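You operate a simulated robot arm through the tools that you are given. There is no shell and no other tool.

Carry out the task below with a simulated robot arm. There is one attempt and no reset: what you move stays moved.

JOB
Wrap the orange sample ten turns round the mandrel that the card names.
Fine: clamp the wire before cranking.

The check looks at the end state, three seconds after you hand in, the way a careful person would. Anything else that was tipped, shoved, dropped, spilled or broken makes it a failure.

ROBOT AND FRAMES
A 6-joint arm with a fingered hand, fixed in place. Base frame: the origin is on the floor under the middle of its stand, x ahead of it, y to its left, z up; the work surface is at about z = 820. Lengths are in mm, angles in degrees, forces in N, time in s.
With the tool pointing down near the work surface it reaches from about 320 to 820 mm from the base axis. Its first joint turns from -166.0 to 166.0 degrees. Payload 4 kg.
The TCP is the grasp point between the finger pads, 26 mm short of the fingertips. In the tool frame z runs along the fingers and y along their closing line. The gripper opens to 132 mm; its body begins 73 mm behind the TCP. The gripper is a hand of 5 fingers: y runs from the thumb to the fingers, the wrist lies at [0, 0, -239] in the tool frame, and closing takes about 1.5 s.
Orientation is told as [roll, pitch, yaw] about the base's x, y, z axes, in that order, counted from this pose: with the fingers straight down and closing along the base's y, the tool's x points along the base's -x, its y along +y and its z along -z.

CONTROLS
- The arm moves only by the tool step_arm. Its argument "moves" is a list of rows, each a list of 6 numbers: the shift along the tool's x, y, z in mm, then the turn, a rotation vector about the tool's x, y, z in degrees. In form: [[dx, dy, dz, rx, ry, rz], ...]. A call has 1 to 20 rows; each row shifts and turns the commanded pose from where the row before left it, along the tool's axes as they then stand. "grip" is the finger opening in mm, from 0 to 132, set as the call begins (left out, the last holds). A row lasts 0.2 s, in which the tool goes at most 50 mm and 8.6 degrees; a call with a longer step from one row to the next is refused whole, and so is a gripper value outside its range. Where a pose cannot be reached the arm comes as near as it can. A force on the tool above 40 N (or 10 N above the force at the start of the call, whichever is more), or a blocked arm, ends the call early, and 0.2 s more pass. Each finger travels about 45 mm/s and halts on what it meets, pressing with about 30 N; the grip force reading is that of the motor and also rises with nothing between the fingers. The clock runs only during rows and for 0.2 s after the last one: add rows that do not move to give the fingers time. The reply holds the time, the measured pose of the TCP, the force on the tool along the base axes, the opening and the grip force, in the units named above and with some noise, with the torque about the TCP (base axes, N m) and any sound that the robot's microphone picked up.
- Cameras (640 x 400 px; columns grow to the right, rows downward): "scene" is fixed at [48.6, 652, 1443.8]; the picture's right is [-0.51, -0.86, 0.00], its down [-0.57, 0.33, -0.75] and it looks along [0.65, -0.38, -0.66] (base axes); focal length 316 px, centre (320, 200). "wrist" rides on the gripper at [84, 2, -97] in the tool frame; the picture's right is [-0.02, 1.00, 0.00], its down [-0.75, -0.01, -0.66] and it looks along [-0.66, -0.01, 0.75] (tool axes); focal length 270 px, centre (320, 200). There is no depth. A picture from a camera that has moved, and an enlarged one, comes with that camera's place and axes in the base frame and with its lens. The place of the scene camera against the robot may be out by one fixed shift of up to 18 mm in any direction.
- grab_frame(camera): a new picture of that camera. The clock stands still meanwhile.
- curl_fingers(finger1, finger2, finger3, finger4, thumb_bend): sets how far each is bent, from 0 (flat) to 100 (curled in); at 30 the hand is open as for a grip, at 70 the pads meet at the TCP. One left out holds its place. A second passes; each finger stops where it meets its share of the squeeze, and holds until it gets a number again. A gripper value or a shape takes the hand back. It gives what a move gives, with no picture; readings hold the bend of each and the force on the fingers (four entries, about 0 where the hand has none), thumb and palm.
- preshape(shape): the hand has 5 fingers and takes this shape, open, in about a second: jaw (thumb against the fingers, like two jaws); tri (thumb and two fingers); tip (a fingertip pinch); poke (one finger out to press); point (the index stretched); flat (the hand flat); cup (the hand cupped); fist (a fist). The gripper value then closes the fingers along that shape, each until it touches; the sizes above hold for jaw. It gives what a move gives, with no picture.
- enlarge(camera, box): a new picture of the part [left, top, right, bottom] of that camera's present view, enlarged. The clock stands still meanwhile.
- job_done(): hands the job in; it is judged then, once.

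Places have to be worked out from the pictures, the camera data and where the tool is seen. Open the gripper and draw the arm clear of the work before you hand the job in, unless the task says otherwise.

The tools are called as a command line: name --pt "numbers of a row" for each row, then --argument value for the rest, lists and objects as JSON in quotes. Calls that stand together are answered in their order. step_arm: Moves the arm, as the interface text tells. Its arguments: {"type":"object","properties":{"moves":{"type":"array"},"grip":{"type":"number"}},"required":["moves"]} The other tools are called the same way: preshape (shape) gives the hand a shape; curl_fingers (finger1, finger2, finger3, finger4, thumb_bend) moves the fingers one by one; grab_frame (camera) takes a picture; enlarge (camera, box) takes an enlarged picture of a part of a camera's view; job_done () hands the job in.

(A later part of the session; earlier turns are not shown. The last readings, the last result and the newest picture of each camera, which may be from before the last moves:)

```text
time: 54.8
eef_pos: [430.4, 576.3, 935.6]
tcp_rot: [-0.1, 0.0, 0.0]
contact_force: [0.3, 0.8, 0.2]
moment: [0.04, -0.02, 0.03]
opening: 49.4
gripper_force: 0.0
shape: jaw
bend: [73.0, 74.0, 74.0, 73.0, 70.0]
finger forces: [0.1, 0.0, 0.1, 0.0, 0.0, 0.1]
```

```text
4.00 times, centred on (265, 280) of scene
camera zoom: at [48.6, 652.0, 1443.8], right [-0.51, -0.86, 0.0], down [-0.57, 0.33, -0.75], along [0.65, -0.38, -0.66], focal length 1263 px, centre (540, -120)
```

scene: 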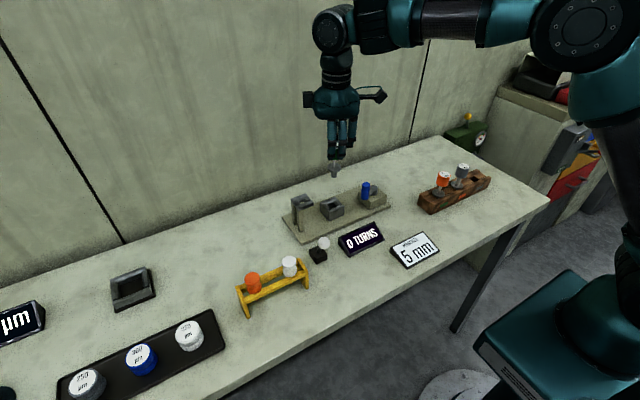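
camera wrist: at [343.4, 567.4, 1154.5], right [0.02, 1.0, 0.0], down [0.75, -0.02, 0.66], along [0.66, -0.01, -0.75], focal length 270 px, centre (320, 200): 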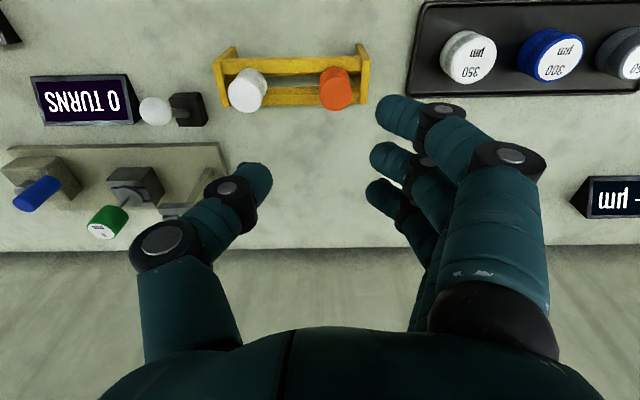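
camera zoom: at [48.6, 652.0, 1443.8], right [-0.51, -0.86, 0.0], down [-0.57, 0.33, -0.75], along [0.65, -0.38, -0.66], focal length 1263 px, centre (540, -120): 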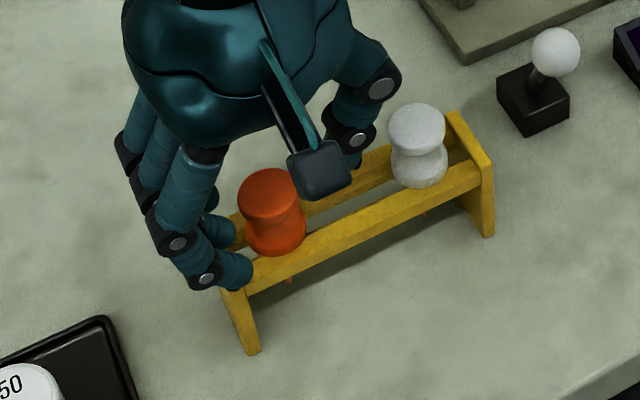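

I zoom in on the end post and fingertips to judge the vertical clearance before going lower.

enlarge --camera "wrist" --box '[330, 60, 410, 190]'

enlarge --camera "scene" --box '[235, 255, 285, 320]'

enlarge --camera "scene" --box '[270, 245, 320, 300]'

```text
3.08 times, centred on (370, 125) of wrist
camera zoom: at [345.7, 576.6, 1032.4], right [0.02, 1.0, 0.0], down [0.75, -0.02, 0.66], along [0.66, -0.01, -0.75], focal length 832 px, centre (166, 431)
```

zoom: 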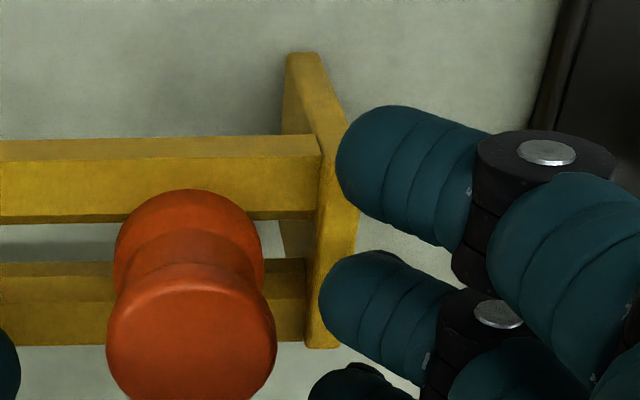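

```text
6.15 times, centred on (260, 288) of scene
camera zoom: at [48.6, 652.0, 1443.8], right [-0.51, -0.86, 0.0], down [-0.57, 0.33, -0.75], along [0.65, -0.38, -0.66], focal length 1943 px, centre (689, -338)
```

zoom: 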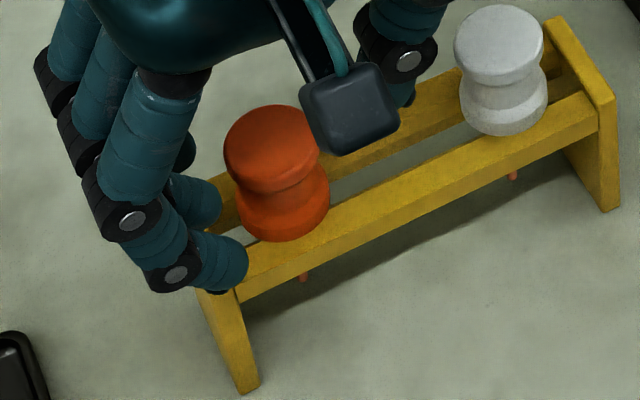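

```text
7.27 times, centred on (295, 272) of scene
camera zoom: at [48.6, 652.0, 1443.8], right [-0.51, -0.86, 0.0], down [-0.57, 0.33, -0.75], along [0.65, -0.38, -0.66], focal length 2296 px, centre (502, -327)
```

zoom: 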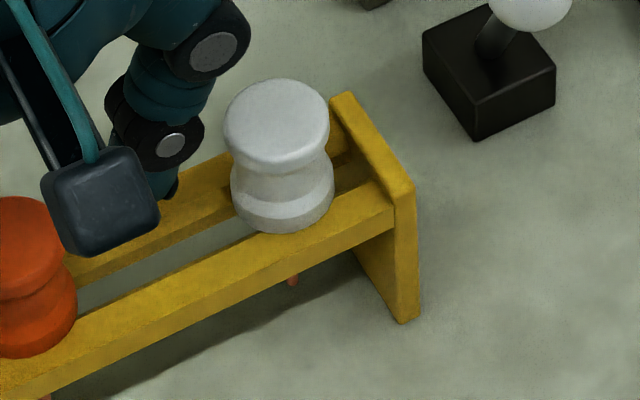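

The post top is only about 5 mm above the rails (around 891), so there is room. I descend 7 mm to TCP≈928 and close partway to 30 mm.

step_arm --pt "0 0 4 0 0 0" --pt "0 0 3 0 0 0" --pt "0 0 0 0 0 0"

step_arm --grip 30 --pt "0 0 0 0 0 0" --pt "0 0 0 0 0 0" --pt "0 0 0 0 0 0"

enlarge --camera "wrist" --box '[220, 70, 420, 230]'

enlarge --camera "scene" --box '[235, 255, 285, 320]'

```text
time: 55.6
eef_pos: [428.9, 573.7, 928.1]
tcp_rot: [0.0, 0.0, 0.0]
contact_force: [-0.7, 0.3, 0.2]
moment: [0.0, 0.0, -0.03]
opening: 49.7
gripper_force: 0.0
shape: jaw
bend: [73.0, 74.0, 74.0, 73.0, 70.0]
finger forces: [0.1, 0.0, 0.0, 0.0, 0.0, 0.0]
```

```text
time: 56.4
eef_pos: [430.2, 574.6, 929.0]
tcp_rot: [0.0, 0.1, 0.0]
contact_force: [-0.5, -0.2, -0.4]
moment: [-0.02, 0.01, 0.01]
opening: 30.7
gripper_force: 0.1
shape: jaw
bend: [73.0, 73.0, 73.0, 73.0, 70.0]
finger forces: [0.1, 0.0, 0.1, 0.0, 0.1, 0.0]
```

```text
2.50 times, centred on (320, 150) of wrist
camera zoom: at [345.1, 575.6, 1026.1], right [0.02, 1.0, 0.0], down [0.75, -0.02, 0.66], along [0.66, -0.01, -0.75], focal length 676 px, centre (320, 325)
```

zoom: 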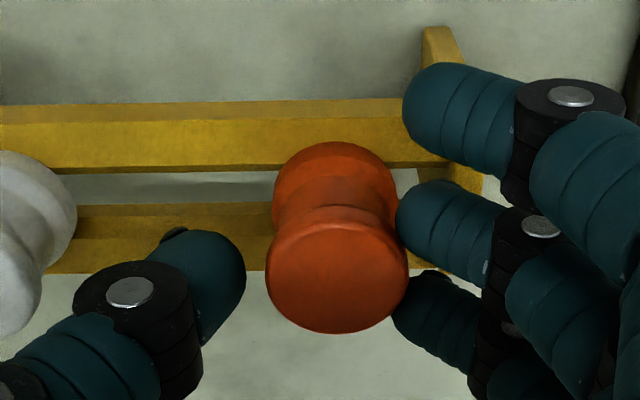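

```text
6.15 times, centred on (260, 288) of scene
camera zoom: at [48.6, 652.0, 1443.8], right [-0.51, -0.86, 0.0], down [-0.57, 0.33, -0.75], along [0.65, -0.38, -0.66], focal length 1943 px, centre (689, -338)
```

zoom: 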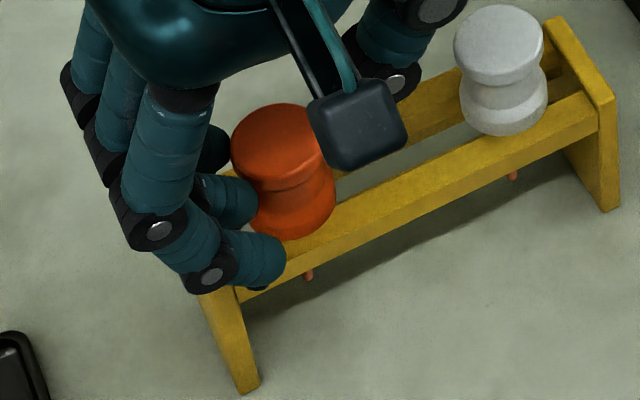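

The bobbin slid about 2 mm along the slot and stayed upright, with the thumb about 5 mm away. I close further.

step_arm --grip 20 --pt "0 0 0 0 0 0" --pt "0 0 0 0 0 0" --pt "0 0 0 0 0 0"

enlarge --camera "wrist" --box '[220, 70, 420, 230]'

enlarge --camera "scene" --box '[235, 255, 285, 320]'

```text
time: 57.2
eef_pos: [429.5, 573.7, 929.9]
tcp_rot: [0.0, 0.0, 0.0]
contact_force: [0.6, -0.5, 2.5]
moment: [-0.02, 0.02, -0.04]
opening: 11.2
gripper_force: 27.5
shape: jaw
bend: [66.0, 72.0, 72.0, 66.0, 71.0]
finger forces: [0.0, 10.3, 9.7, 0.0, 20.7, 0.0]
```

```text
2.50 times, centred on (320, 150) of wrist
camera zoom: at [345.2, 575.6, 1026.3], right [0.02, 1.0, 0.0], down [0.75, -0.02, 0.66], along [0.66, -0.01, -0.75], focal length 676 px, centre (320, 325)
```

zoom: 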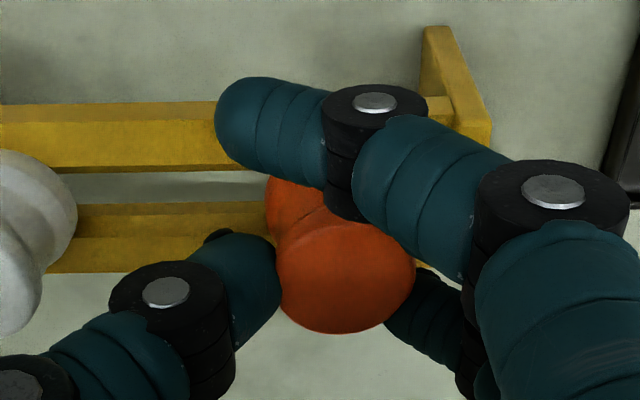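

```text
6.15 times, centred on (260, 288) of scene
camera zoom: at [48.6, 652.0, 1443.8], right [-0.51, -0.86, 0.0], down [-0.57, 0.33, -0.75], along [0.65, -0.38, -0.66], focal length 1943 px, centre (689, -338)
```

zoom: 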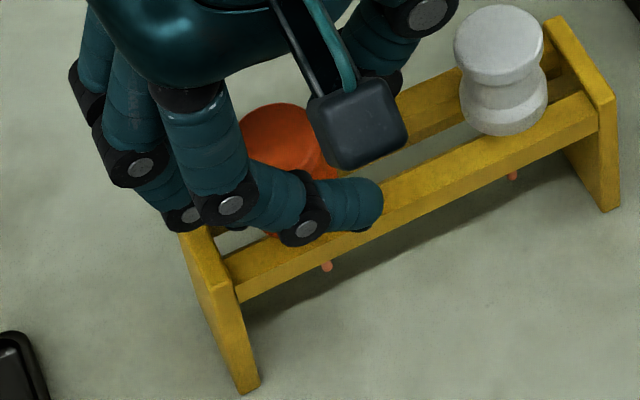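

It is gripped at about 28 N; the lower end swung about 6–7° toward the thumb, the same as with the mandrel. I lift it straight up out of the rack.

step_arm --pt "0 0 -5 0 0 0" --pt "0 0 -8 0 0 0" --pt "0 0 -12 0 0 0" --pt "0 0 -20 0 0 0" --pt "0 0 -25 0 0 0" --pt "0 0 -25 0 0 0" --pt "0 0 -25 0 0 0" --pt "0 0 0 0 0 0"

grab_frame --camera "wrist"

enlarge --camera "scene" --box '[210, 190, 320, 330]'

```text
time: 59.0
eef_pos: [425.9, 576.1, 1048.7]
tcp_rot: [0.0, 0.0, 0.0]
contact_force: [1.0, 0.0, -0.6]
moment: [0.0, -0.02, 0.0]
opening: 10.0
gripper_force: 30.1
shape: jaw
bend: [67.0, 71.0, 71.0, 67.0, 71.0]
finger forces: [0.1, 12.4, 12.0, 0.0, 22.6, 0.1]
```

```text
taken
camera wrist: at [341.8, 577.4, 1146.4], right [0.02, 1.0, 0.0], down [0.75, -0.01, 0.66], along [0.66, -0.01, -0.75], focal length 270 px, centre (320, 200)
```

wrist: 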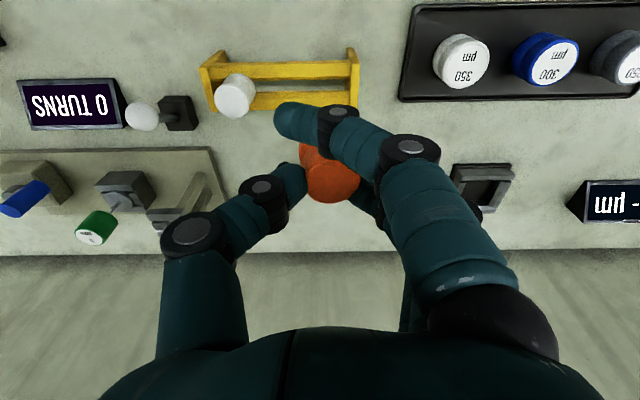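

```text
2.86 times, centred on (265, 260) of scene
camera zoom: at [48.6, 652.0, 1443.8], right [-0.51, -0.86, 0.0], down [-0.57, 0.33, -0.75], along [0.65, -0.38, -0.66], focal length 902 px, centre (477, 29)
```

zoom: 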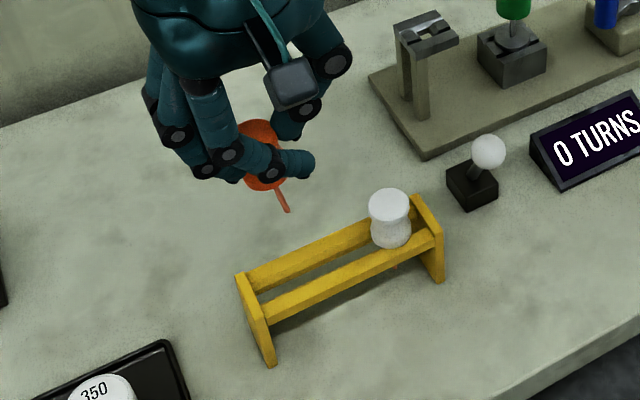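

The sample is out, with a short wire rod below it, but it is visibly tilted. I zoom in to measure the tilt.

enlarge --camera "scene" --box '[280, 215, 330, 275]'

enlarge --camera "scene" --box '[275, 225, 335, 275]'

enlarge --camera "wrist" --box '[250, 90, 400, 230]'

```text
6.67 times, centred on (305, 245) of scene
camera zoom: at [48.6, 652.0, 1443.8], right [-0.51, -0.86, 0.0], down [-0.57, 0.33, -0.75], along [0.65, -0.38, -0.66], focal length 2105 px, centre (420, -100)
```

zoom: 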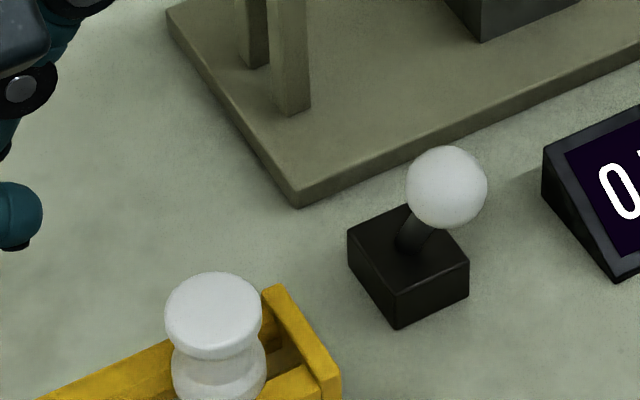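

```text
8.00 times, centred on (305, 250) of scene
camera zoom: at [48.6, 652.0, 1443.8], right [-0.51, -0.86, 0.0], down [-0.57, 0.33, -0.75], along [0.65, -0.38, -0.66], focal length 2526 px, centre (440, -200)
```

zoom: 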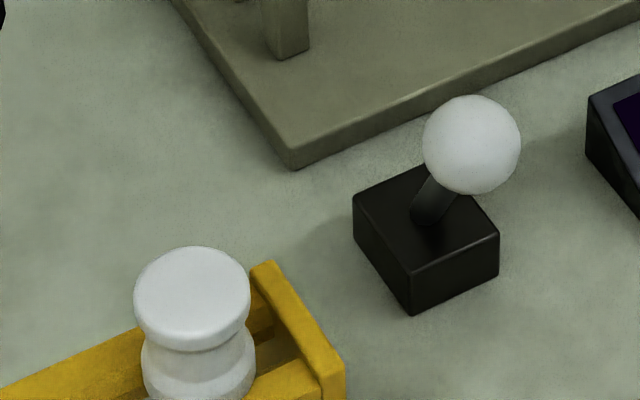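

```text
2.86 times, centred on (325, 160) of wrist
camera zoom: at [341.8, 577.4, 1146.4], right [0.02, 1.0, 0.0], down [0.75, -0.01, 0.66], along [0.66, -0.01, -0.75], focal length 772 px, centre (306, 314)
```

zoom: 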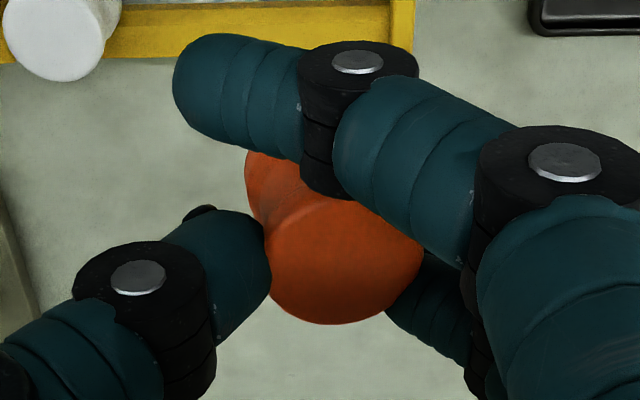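

enlarge --camera "scene" --box '[225, 225, 275, 275]'

```text
8.00 times, centred on (250, 250) of scene
camera zoom: at [48.6, 652.0, 1443.8], right [-0.51, -0.86, 0.0], down [-0.57, 0.33, -0.75], along [0.65, -0.38, -0.66], focal length 2526 px, centre (880, -200)
```

zoom: 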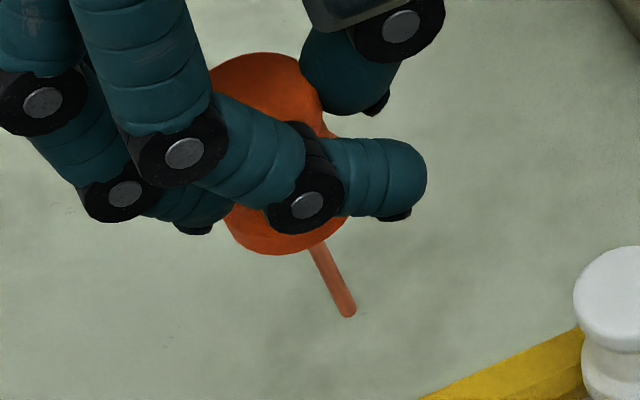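

The wire leans about 10.5° toward the thumb side. I rotate the hand −10.5° about tool x to bring the sample plumb and check it.

step_arm --pt "0 0 0 -5.3 0 0" --pt "0 0 0 -5.2 0 0" --pt "0 0 0 0 0 0" --pt "0 0 0 0 0 0"

enlarge --camera "scene" --box '[225, 225, 275, 275]'

enlarge --camera "wrist" --box '[250, 90, 400, 230]'

```text
time: 60.0
eef_pos: [427.8, 575.2, 1049.1]
tcp_rot: [10.5, 0.0, 0.0]
contact_force: [0.5, -1.6, -0.9]
moment: [0.0, 0.0, -0.02]
opening: 9.8
gripper_force: 30.0
shape: jaw
bend: [67.0, 71.0, 71.0, 67.0, 71.0]
finger forces: [0.0, 12.5, 12.2, 0.0, 22.6, 0.0]
```

```text
8.00 times, centred on (250, 250) of scene
camera zoom: at [48.6, 652.0, 1443.8], right [-0.51, -0.86, 0.0], down [-0.57, 0.33, -0.75], along [0.65, -0.38, -0.66], focal length 2526 px, centre (880, -200)
```

zoom: 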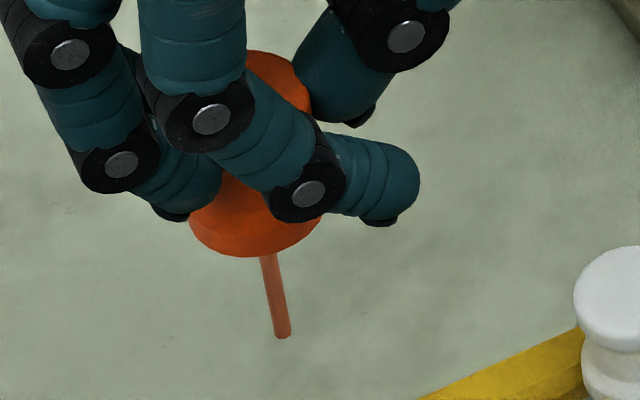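

```text
2.86 times, centred on (325, 160) of wrist
camera zoom: at [343.7, 558.6, 1144.4], right [0.02, 0.98, 0.18], down [0.75, -0.14, 0.64], along [0.66, 0.12, -0.74], focal length 772 px, centre (306, 314)
```

zoom: 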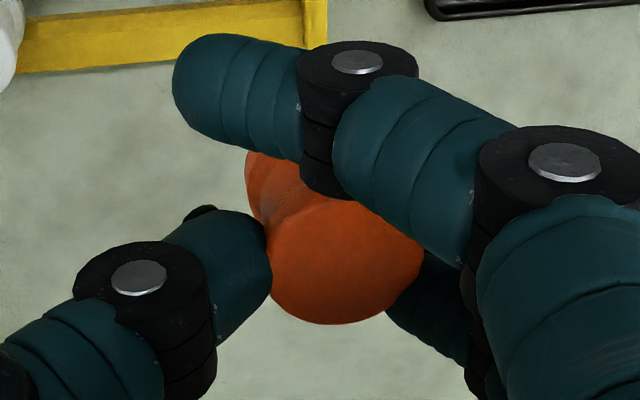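

It is slightly over-corrected, so I back off 2.5° and carry the sample at height to above the guide post at about (578,389).

step_arm --pt "0 0 0 2.5 0 0" --pt "-12 -16 -2.2 0 0 0" --pt "-22 -29.5 -4.1 0 0 0" --pt "-22 -29.5 -4.1 0 0 0" --pt "-22 -29.5 -4.1 0 0 0" --pt "-22 -29.5 -4.1 0 0 0" --pt "-22 -29.5 -4.1 0 0 0" --pt "-16 -21 -3.0 0 0 0" --pt "-8 -11 -1.6 0 0 0" --pt "0 0 0 0 0 0" --pt "0 0 0 0 0 0"

grab_frame --camera "wrist"

grab_frame --camera "scene"

enlarge --camera "scene" --box '[270, 140, 350, 230]'

```text
time: 62.4
eef_pos: [574.0, 378.2, 1048.7]
tcp_rot: [8.0, 0.0, 0.0]
contact_force: [-0.1, 0.1, 0.1]
moment: [0.0, -0.01, -0.01]
opening: 9.8
gripper_force: 30.0
shape: jaw
bend: [67.0, 71.0, 71.0, 67.0, 71.0]
finger forces: [0.0, 12.7, 12.3, 0.0, 22.7, 0.0]
```

```text
taken
camera wrist: at [490.2, 365.5, 1144.8], right [0.02, 0.99, 0.14], down [0.75, -0.11, 0.65], along [0.66, 0.09, -0.75], focal length 270 px, centre (320, 200)
```

wrist: 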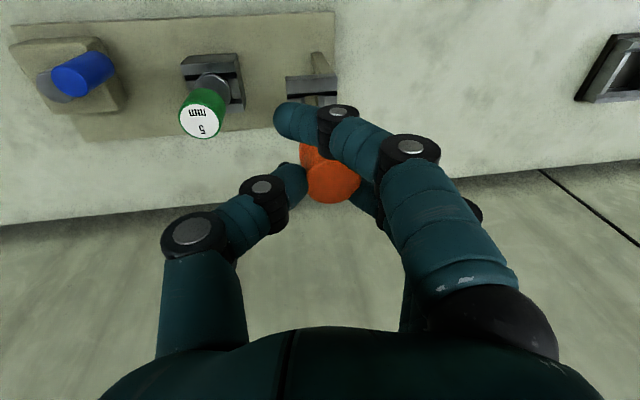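

```text
taken
```

scene: 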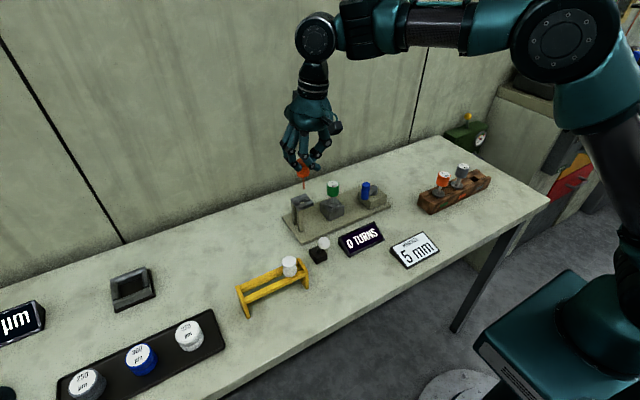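

```text
4.44 times, centred on (310, 185) of scene
camera zoom: at [48.6, 652.0, 1443.8], right [-0.51, -0.86, 0.0], down [-0.57, 0.33, -0.75], along [0.65, -0.38, -0.66], focal length 1403 px, centre (364, 267)
```

zoom: 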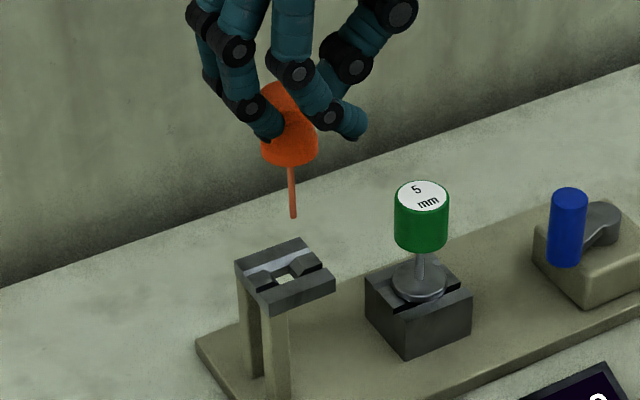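

enlarge --camera "scene" --box '[284, 155, 334, 215]'

enlarge --camera "wrist" --box '[240, 40, 400, 230]'

```text
6.67 times, centred on (309, 185) of scene
camera zoom: at [48.6, 652.0, 1443.8], right [-0.51, -0.86, 0.0], down [-0.57, 0.33, -0.75], along [0.65, -0.38, -0.66], focal length 2105 px, centre (393, 300)
```

zoom: 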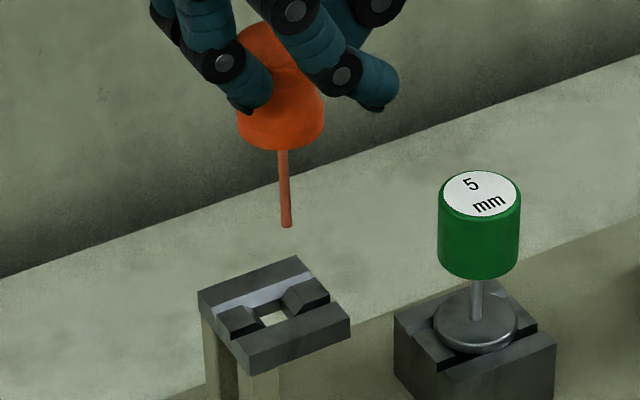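

```text
2.11 times, centred on (320, 135) of wrist
camera zoom: at [490.2, 365.5, 1144.8], right [0.02, 0.99, 0.14], down [0.75, -0.11, 0.65], along [0.66, 0.09, -0.75], focal length 569 px, centre (320, 337)
```

zoom: 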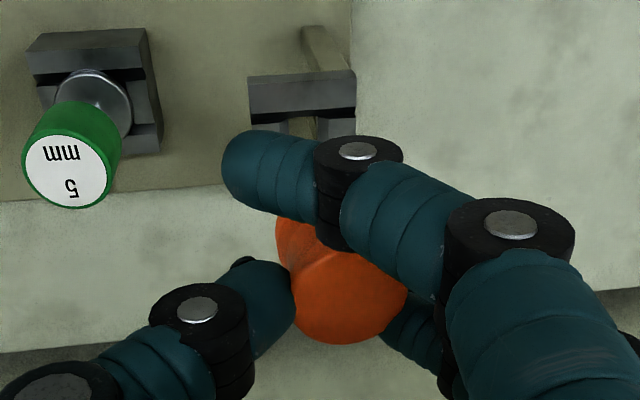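

Both views say the sample axis should shift by about (+4.5,+3.5) mm to be over the guide hole. I apply that and lower 33 mm, so the wire tip is just above the guide.

step_arm --pt "-4.5 3.4 0.5 0 0 0" --pt "0 -1.5 11 0 0 0" --pt "0 -1.5 11 0 0 0" --pt "0 -1.5 11 0 0 0" --pt "0 0 0 0 0 0" --pt "0 0 0 0 0 0"

enlarge --camera "scene" --box '[284, 155, 334, 215]'

enlarge --camera "wrist" --box '[240, 40, 400, 230]'

```text
time: 63.8
eef_pos: [579.1, 382.2, 1016.4]
tcp_rot: [8.0, 0.1, 0.0]
contact_force: [0.7, -0.4, -0.2]
moment: [0.0, 0.02, 0.0]
opening: 9.9
gripper_force: 30.3
shape: jaw
bend: [67.0, 71.0, 71.0, 67.0, 71.0]
finger forces: [0.0, 12.9, 12.4, 0.0, 22.6, 0.1]
```

```text
6.67 times, centred on (309, 185) of scene
camera zoom: at [48.6, 652.0, 1443.8], right [-0.51, -0.86, 0.0], down [-0.57, 0.33, -0.75], along [0.65, -0.38, -0.66], focal length 2105 px, centre (393, 300)
```

zoom: 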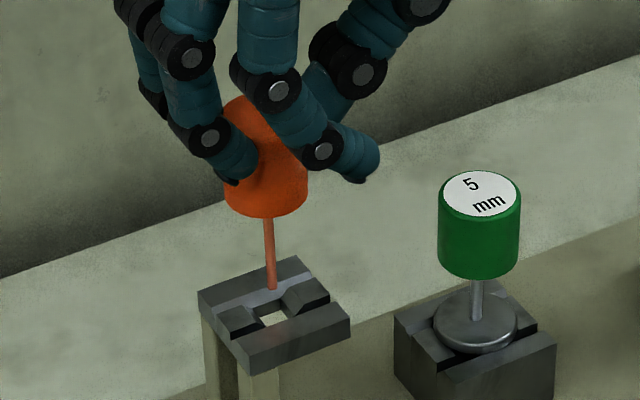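

```text
2.11 times, centred on (320, 135) of wrist
camera zoom: at [495.7, 369.7, 1113.2], right [0.02, 0.99, 0.14], down [0.75, -0.11, 0.65], along [0.66, 0.09, -0.75], focal length 569 px, centre (320, 337)
```

zoom: 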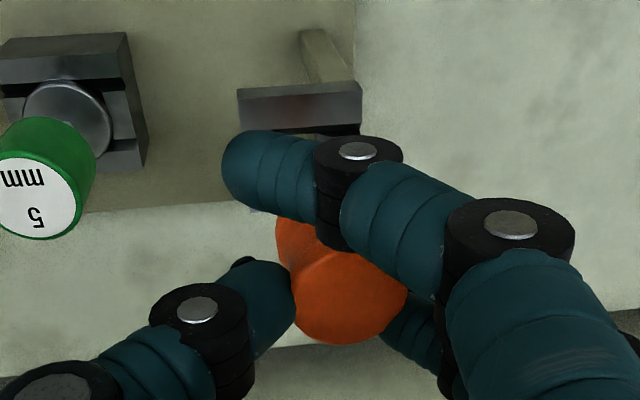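

The wire tip now lines up with the guide hole in both views (within about 1–2 mm). I lower in steps while watching the force.

step_arm --pt "0 -1.0 7 0 0 0" --pt "0 -1.0 7 0 0 0" --pt "0 0 0 0 0 0"

enlarge --camera "scene" --box '[284, 165, 324, 215]'

```text
time: 64.6
eef_pos: [580.9, 381.1, 1001.0]
tcp_rot: [8.0, 0.1, 0.0]
contact_force: [-0.1, -0.4, -0.3]
moment: [0.03, 0.03, -0.02]
opening: 10.1
gripper_force: 30.1
shape: jaw
bend: [67.0, 71.0, 71.0, 67.0, 71.0]
finger forces: [0.1, 12.8, 12.7, 0.0, 22.6, 0.0]
```

```text
8.00 times, centred on (304, 190) of scene
camera zoom: at [48.6, 652.0, 1443.8], right [-0.51, -0.86, 0.0], down [-0.57, 0.33, -0.75], along [0.65, -0.38, -0.66], focal length 2526 px, centre (448, 280)
```

zoom: 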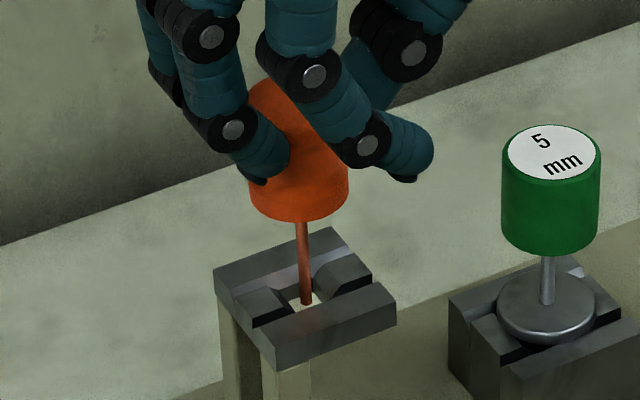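

step_arm --pt "0 -0.85 6 0 0 0" --pt "0 -0.85 6 0 0 0" --pt "0 0 0 0 0 0"

enlarge --camera "scene" --box '[284, 165, 324, 215]'

```text
time: 65.4
eef_pos: [580.3, 382.0, 989.3]
tcp_rot: [8.1, 0.0, 0.0]
contact_force: [-1.0, -0.1, -1.6]
moment: [-0.01, 0.03, 0.01]
opening: 10.0
gripper_force: 30.4
shape: jaw
bend: [67.0, 71.0, 71.0, 67.0, 71.0]
finger forces: [0.1, 12.9, 12.6, 0.1, 22.5, 0.1]
```

```text
8.00 times, centred on (304, 190) of scene
camera zoom: at [48.6, 652.0, 1443.8], right [-0.51, -0.86, 0.0], down [-0.57, 0.33, -0.75], along [0.65, -0.38, -0.66], focal length 2526 px, centre (448, 280)
```

zoom: 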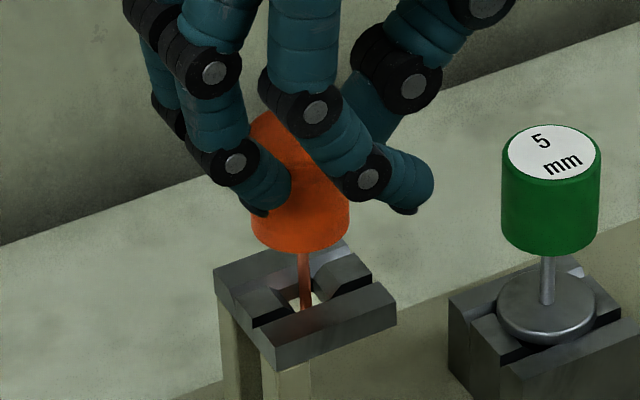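

The wire is passing through the hole freely. I continue down.

step_arm --pt "0 -0.7 5 0 0 0" --pt "0 -0.7 5 0 0 0" --pt "0 0 0 0 0 0"

enlarge --camera "scene" --box '[284, 165, 324, 215]'

```text
time: 66.2
eef_pos: [580.6, 382.2, 978.3]
tcp_rot: [8.0, -0.1, 0.1]
contact_force: [0.5, -0.1, -0.7]
moment: [-0.02, -0.02, 0.02]
opening: 9.9
gripper_force: 30.1
shape: jaw
bend: [67.0, 71.0, 71.0, 67.0, 71.0]
finger forces: [0.0, 13.0, 12.5, 0.1, 22.5, 0.0]
```

```text
8.00 times, centred on (304, 190) of scene
camera zoom: at [48.6, 652.0, 1443.8], right [-0.51, -0.86, 0.0], down [-0.57, 0.33, -0.75], along [0.65, -0.38, -0.66], focal length 2526 px, centre (448, 280)
```

zoom: 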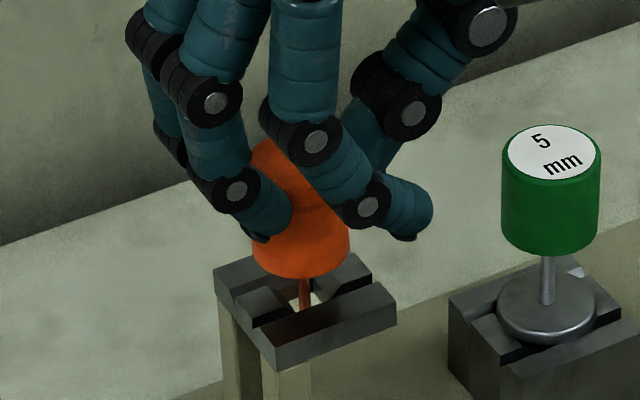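

step_arm --pt "0 -0.56 4 0 0 0" --pt "0 -0.42 3 0 0 0" --pt "0 0 0 0 0 0"

enlarge --camera "scene" --box '[284, 165, 324, 215]'

```text
time: 67.0
eef_pos: [580.1, 381.0, 972.1]
tcp_rot: [8.0, 0.1, -0.1]
contact_force: [-0.5, -0.1, 0.0]
moment: [0.0, -0.02, -0.01]
opening: 9.9
gripper_force: 30.0
shape: jaw
bend: [67.0, 71.0, 71.0, 67.0, 71.0]
finger forces: [0.0, 12.9, 12.7, 0.0, 22.6, 0.1]
```

```text
8.00 times, centred on (304, 190) of scene
camera zoom: at [48.6, 652.0, 1443.8], right [-0.51, -0.86, 0.0], down [-0.57, 0.33, -0.75], along [0.65, -0.38, -0.66], focal length 2526 px, centre (448, 280)
```

zoom: 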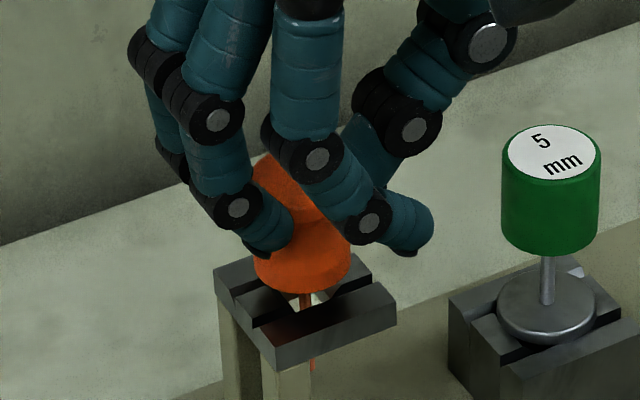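

step_arm --pt "0 -0.42 3 0 0 0" --pt "0 -0.28 2 0 0 0" --pt "0 0 0 0 0 0"

enlarge --camera "scene" --box '[284, 165, 324, 215]'

```text
time: 67.8
eef_pos: [581.0, 380.9, 967.4]
tcp_rot: [8.0, 0.1, -0.1]
contact_force: [1.1, -0.2, -0.3]
moment: [-0.03, 0.0, 0.01]
opening: 9.9
gripper_force: 30.2
shape: jaw
bend: [67.0, 71.0, 71.0, 67.0, 71.0]
finger forces: [0.0, 13.0, 12.7, 0.1, 22.7, 0.1]
```

```text
8.00 times, centred on (304, 190) of scene
camera zoom: at [48.6, 652.0, 1443.8], right [-0.51, -0.86, 0.0], down [-0.57, 0.33, -0.75], along [0.65, -0.38, -0.66], focal length 2526 px, centre (448, 280)
```

zoom: 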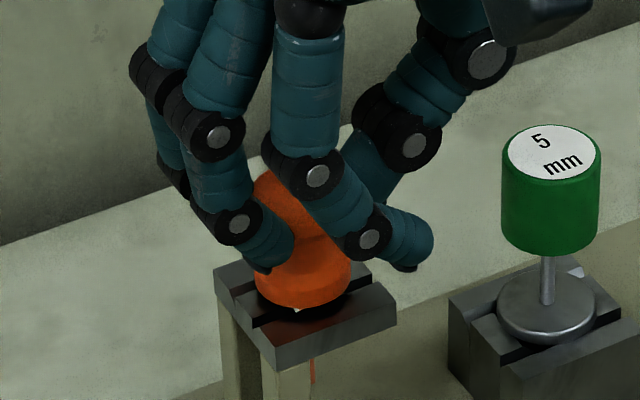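

step_arm --pt "0 -0.28 2 0 0 0" --pt "0 0 0 0 0 0"

step_arm --pt "0 -0.28 2 0 0 0" --pt "0 0 0 0 0 0"

enlarge --camera "scene" --box '[284, 165, 324, 215]'

```text
time: 68.4
eef_pos: [580.9, 381.3, 964.4]
tcp_rot: [8.0, 0.1, 0.0]
contact_force: [-0.2, 0.0, 0.8]
moment: [0.02, 0.02, -0.01]
opening: 9.9
gripper_force: 30.1
shape: jaw
bend: [67.0, 71.0, 71.0, 67.0, 71.0]
finger forces: [0.0, 13.0, 12.7, 0.0, 22.6, 0.0]
```

```text
time: 69.0
eef_pos: [579.9, 382.5, 964.0]
tcp_rot: [8.0, -0.1, -0.1]
contact_force: [0.5, -2.7, 3.6]
moment: [0.01, -0.01, 0.0]
opening: 10.1
gripper_force: 30.2
shape: jaw
bend: [67.0, 71.0, 71.0, 67.0, 72.0]
finger forces: [0.1, 13.0, 12.8, 0.0, 24.3, 0.0]
```

```text
8.00 times, centred on (304, 190) of scene
camera zoom: at [48.6, 652.0, 1443.8], right [-0.51, -0.86, 0.0], down [-0.57, 0.33, -0.75], along [0.65, -0.38, -0.66], focal length 2526 px, centre (448, 280)
```

zoom: 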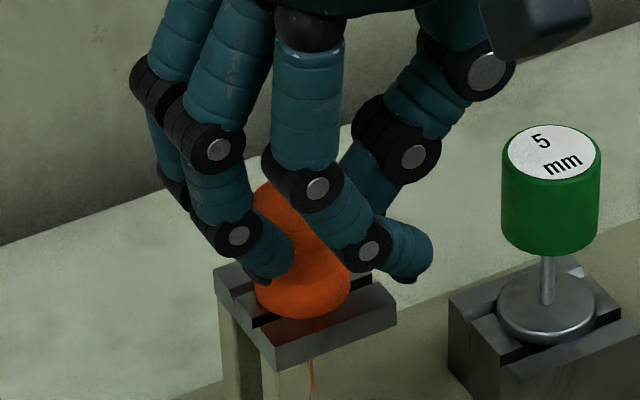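

Contact is starting at 3.6 N. I press 1.5 mm more to see whether it is seated.

step_arm --pt "0 -0.2 1.5 0 0 0" --pt "0 0 0 0 0 0"

enlarge --camera "scene" --box '[284, 170, 324, 220]'

grab_frame --camera "wrist"

```text
time: 69.6
eef_pos: [580.5, 382.1, 963.5]
tcp_rot: [8.1, 0.0, -0.1]
contact_force: [3.2, -3.4, 13.0]
moment: [0.11, -0.07, -0.04]
opening: 10.3
gripper_force: 29.6
shape: jaw
bend: [67.0, 71.0, 71.0, 67.0, 72.0]
finger forces: [0.1, 12.6, 13.5, 0.0, 26.1, 0.1]
```

```text
8.00 times, centred on (304, 195) of scene
camera zoom: at [48.6, 652.0, 1443.8], right [-0.51, -0.86, 0.0], down [-0.57, 0.33, -0.75], along [0.65, -0.38, -0.66], focal length 2526 px, centre (448, 240)
```

zoom: 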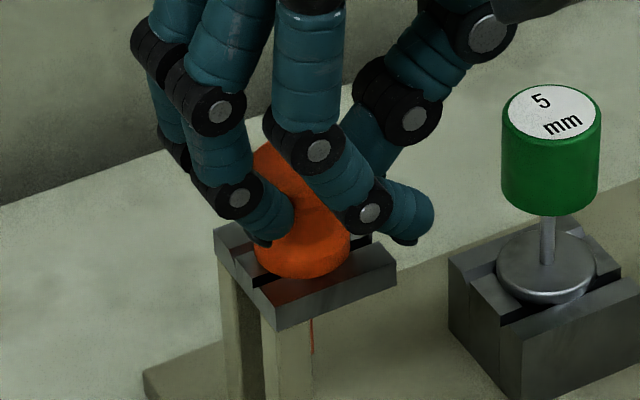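

```text
taken
camera wrist: at [495.0, 369.5, 1059.0], right [0.02, 0.99, 0.14], down [0.75, -0.11, 0.65], along [0.66, 0.09, -0.75], focal length 270 px, centre (320, 200)
```

wrist: 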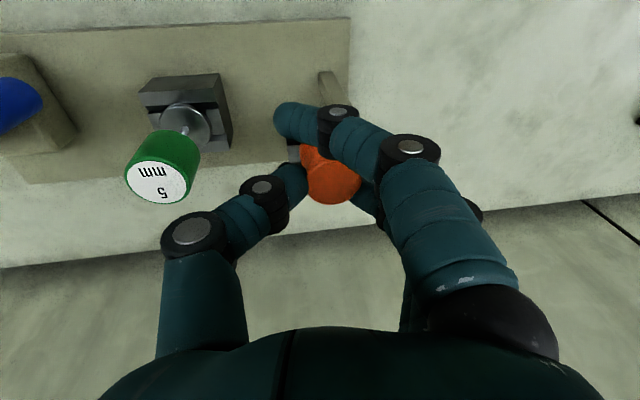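

13 N upward: the bobbin is seated in the guide. I open the hand to 50 mm and check that it stays put.

step_arm --grip 50 --pt "0 0 0 0 0 0" --pt "0 0 0 0 0 0" --pt "0 0 0 0 0 0" --pt "0 0 0 0 0 0"

enlarge --camera "scene" --box '[284, 160, 344, 220]'

grab_frame --camera "wrist"

```text
time: 70.6
eef_pos: [579.3, 382.0, 960.9]
tcp_rot: [7.9, 0.1, 0.0]
contact_force: [-0.5, 0.1, 0.6]
moment: [-0.01, 0.0, 0.01]
opening: 49.2
gripper_force: 0.1
shape: jaw
bend: [73.0, 74.0, 74.0, 73.0, 70.0]
finger forces: [0.1, 0.0, 0.0, 0.0, 0.0, 0.0]
```

```text
6.67 times, centred on (314, 190) of scene
camera zoom: at [48.6, 652.0, 1443.8], right [-0.51, -0.86, 0.0], down [-0.57, 0.33, -0.75], along [0.65, -0.38, -0.66], focal length 2105 px, centre (360, 267)
```

zoom: 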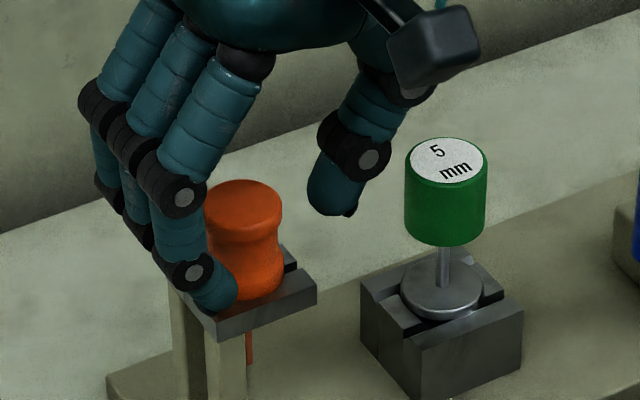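

```text
taken
camera wrist: at [494.8, 369.7, 1058.1], right [0.02, 0.99, 0.14], down [0.75, -0.11, 0.65], along [0.66, 0.09, -0.75], focal length 270 px, centre (320, 200)
```

wrist: 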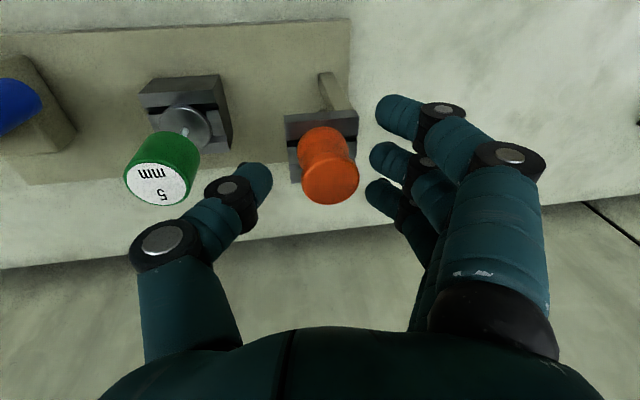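

The bobbin stands in the guide. I shift 3 mm to center and rise straight up.

step_arm --pt "0 3 0 0 0 0" --pt "0 1.4 -10 0 0 0" --pt "0 2.1 -15 0 0 0" --pt "0 3.5 -25 0 0 0" --pt "0 3.5 -25 0 0 0" --pt "0 3.5 -25 0 0 0" --pt "0 0 0 8 0 0" --pt "0 0 0 0 0 0"

grab_frame --camera "wrist"

grab_frame --camera "scene"

enlarge --camera "scene" --box '[280, 165, 400, 265]'

```text
time: 72.4
eef_pos: [579.2, 383.9, 1061.8]
tcp_rot: [-0.1, 0.1, 0.0]
contact_force: [-0.1, -0.6, -0.2]
moment: [-0.01, 0.03, -0.01]
opening: 49.4
gripper_force: 0.1
shape: jaw
bend: [73.0, 74.0, 74.0, 73.0, 70.0]
finger forces: [0.0, 0.1, 0.0, 0.0, 0.1, 0.0]
```

```text
taken
camera wrist: at [495.2, 384.9, 1159.4], right [0.02, 1.0, 0.0], down [0.75, -0.01, 0.66], along [0.66, -0.01, -0.75], focal length 270 px, centre (320, 200)
```

wrist: 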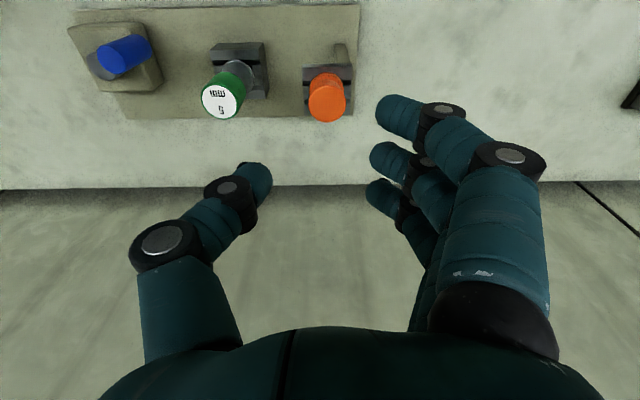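

```text
taken
```

scene: 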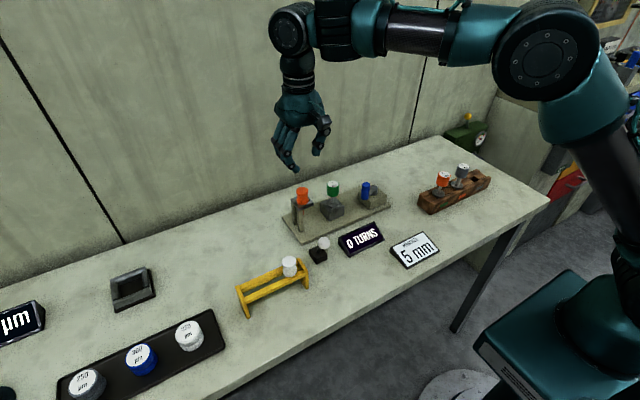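

```text
4.00 times, centred on (340, 215) of scene
camera zoom: at [48.6, 652.0, 1443.8], right [-0.51, -0.86, 0.0], down [-0.57, 0.33, -0.75], along [0.65, -0.38, -0.66], focal length 1263 px, centre (240, 140)
```

zoom: 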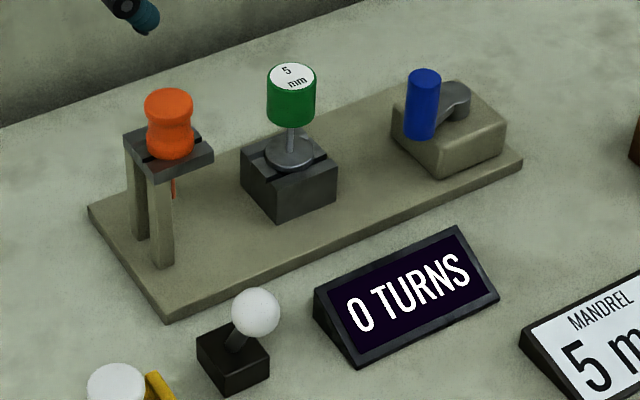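

Both the mandrel and the sample are in place, and the display still reads 0 TURNS. Next is the clamp lever, whose ball at (450,406,899) leans toward the robot. I close the fingers into a compact bar and position behind it on the robot side.

step_arm --grip 4 --pt "35 3.2 0 0 0 0" --pt "35 3.2 0 0 0 0" --pt "35 3.2 0 0 0 0" --pt "35 3.2 0 0 0 0" --pt "35 3.2 0 0 0 0" --pt "35 3.2 0 0 0 0" --pt "0 0 20 0 0 0" --pt "0 0 20 0 0 0" --pt "0 0 20 0 0 0" --pt "0 0 0 0 0 0" --pt "0 0 0 0 0 0"

grab_frame --camera "wrist"

enlarge --camera "scene" --box '[260, 160, 400, 280]'

```text
time: 74.8
eef_pos: [369.9, 403.8, 1003.6]
tcp_rot: [0.1, 0.0, 0.0]
contact_force: [0.2, -0.5, -0.5]
moment: [0.04, -0.03, 0.02]
opening: 4.4
gripper_force: 0.0
shape: jaw
bend: [71.0, 71.0, 71.0, 71.0, 70.0]
finger forces: [0.1, 0.0, 0.0, 0.0, 0.0, 0.1]
```

```text
taken
camera wrist: at [285.2, 405.0, 1100.4], right [0.02, 1.0, 0.0], down [0.75, -0.02, 0.66], along [0.66, -0.01, -0.75], focal length 270 px, centre (320, 200)
```

wrist: 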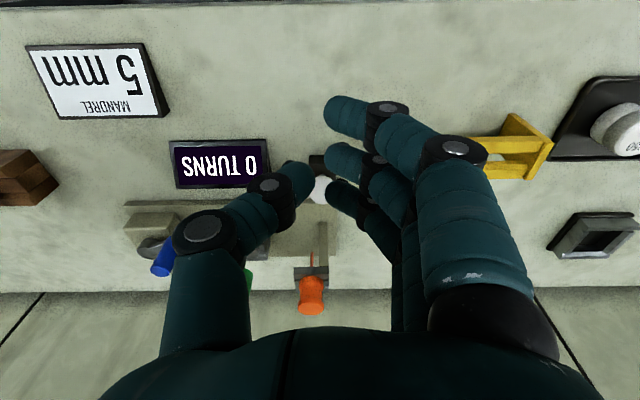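

```text
3.33 times, centred on (330, 220) of scene
camera zoom: at [48.6, 652.0, 1443.8], right [-0.51, -0.86, 0.0], down [-0.57, 0.33, -0.75], along [0.65, -0.38, -0.66], focal length 1053 px, centre (287, 133)
```

zoom: 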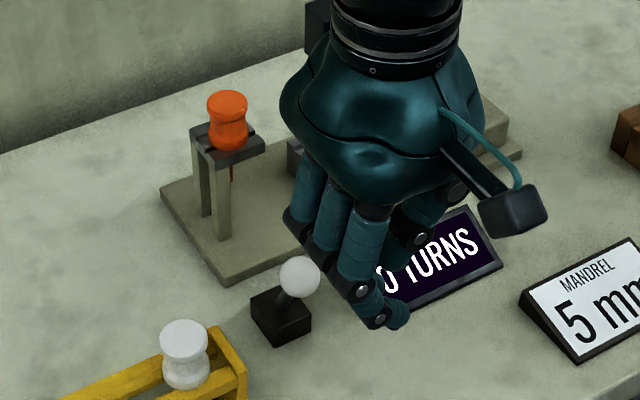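

The finger bar spans tool y about +6 to +25, so I shift 13 mm in −y to center it on the ball. Then I descend to TCP z≈919, still about 25 mm behind the ball.

step_arm --pt "4 -13 15 0 0 0" --pt "0 0 25 0 0 0" --pt "0 0 25 0 0 0" --pt "0 0 17 0 0 0" --pt "0 0 0 0 0 0" --pt "0 0 0 0 0 0"

grab_frame --camera "wrist"

enlarge --camera "scene" --box '[280, 200, 380, 290]'

```text
time: 76.2
eef_pos: [364.7, 390.9, 922.5]
tcp_rot: [0.0, 0.0, -0.1]
contact_force: [0.1, 0.6, -0.2]
moment: [0.0, -0.01, -0.01]
opening: 4.8
gripper_force: 0.1
shape: jaw
bend: [71.0, 71.0, 71.0, 71.0, 70.0]
finger forces: [0.1, 0.0, 0.0, 0.1, 0.0, 0.1]
```

```text
taken
camera wrist: at [281.3, 392.1, 1020.1], right [0.02, 1.0, 0.0], down [0.75, -0.02, 0.66], along [0.66, -0.01, -0.75], focal length 270 px, centre (320, 200)
```

wrist: 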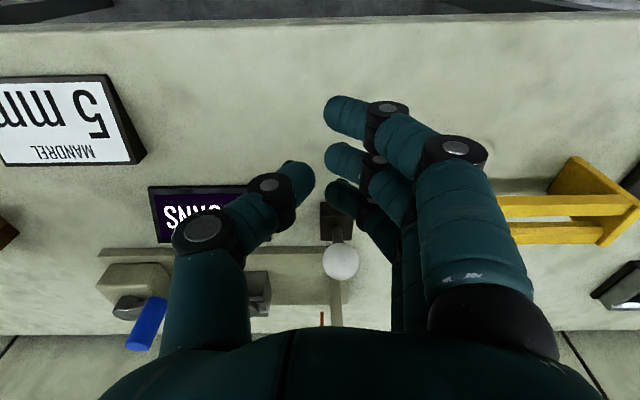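

```text
4.44 times, centred on (330, 245) of scene
camera zoom: at [48.6, 652.0, 1443.8], right [-0.51, -0.86, 0.0], down [-0.57, 0.33, -0.75], along [0.65, -0.38, -0.66], focal length 1403 px, centre (276, 0)
```

zoom: 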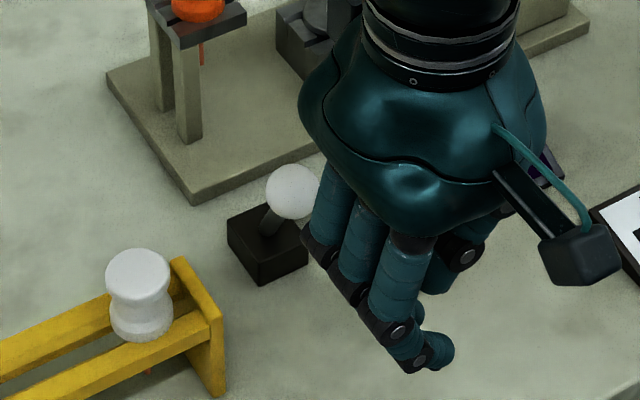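

Only three fingers plus the thumb exist, so the leading edge is finger 3 at about TCP x+20. I advance to just short of the ball (TCP x≈412) and look.

step_arm --pt "-15 0 1 0 0 0" --pt "-15 0 1 0 0 0" --pt "-15 0 0 0 0 0" --pt "0 0 0 0 0 0" --pt "0 0 0 0 0 0"

grab_frame --camera "wrist"

enlarge --camera "scene" --box '[280, 200, 380, 290]'

```text
time: 77.4
eef_pos: [411.2, 388.5, 918.6]
tcp_rot: [-0.1, 0.0, -0.1]
contact_force: [-0.5, -0.8, 0.7]
moment: [0.01, 0.02, -0.02]
opening: 4.3
gripper_force: 0.1
shape: jaw
bend: [71.0, 71.0, 71.0, 71.0, 70.0]
finger forces: [0.0, 0.1, 0.0, 0.7, 0.0, 0.0]
```

```text
taken
camera wrist: at [326.5, 390.1, 1015.9], right [0.02, 1.0, 0.0], down [0.75, -0.02, 0.66], along [0.66, -0.01, -0.75], focal length 270 px, centre (320, 200)
```

wrist: 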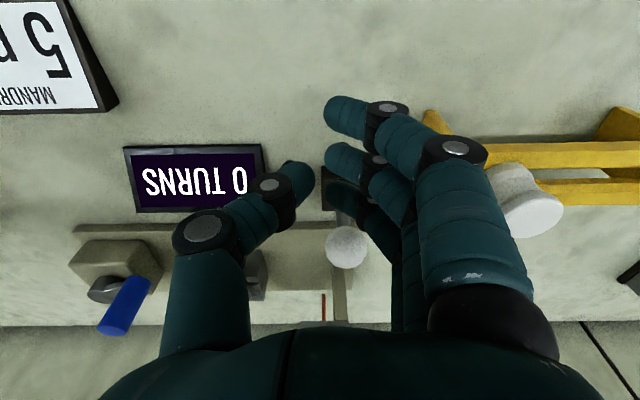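

```text
4.44 times, centred on (330, 245) of scene
camera zoom: at [48.6, 652.0, 1443.8], right [-0.51, -0.86, 0.0], down [-0.57, 0.33, -0.75], along [0.65, -0.38, -0.66], focal length 1403 px, centre (276, 0)
```

zoom: 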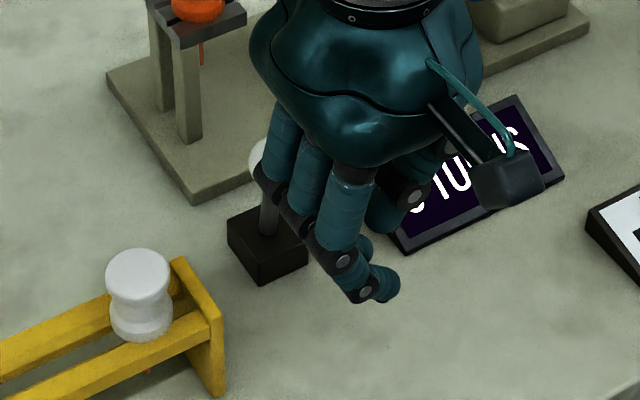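

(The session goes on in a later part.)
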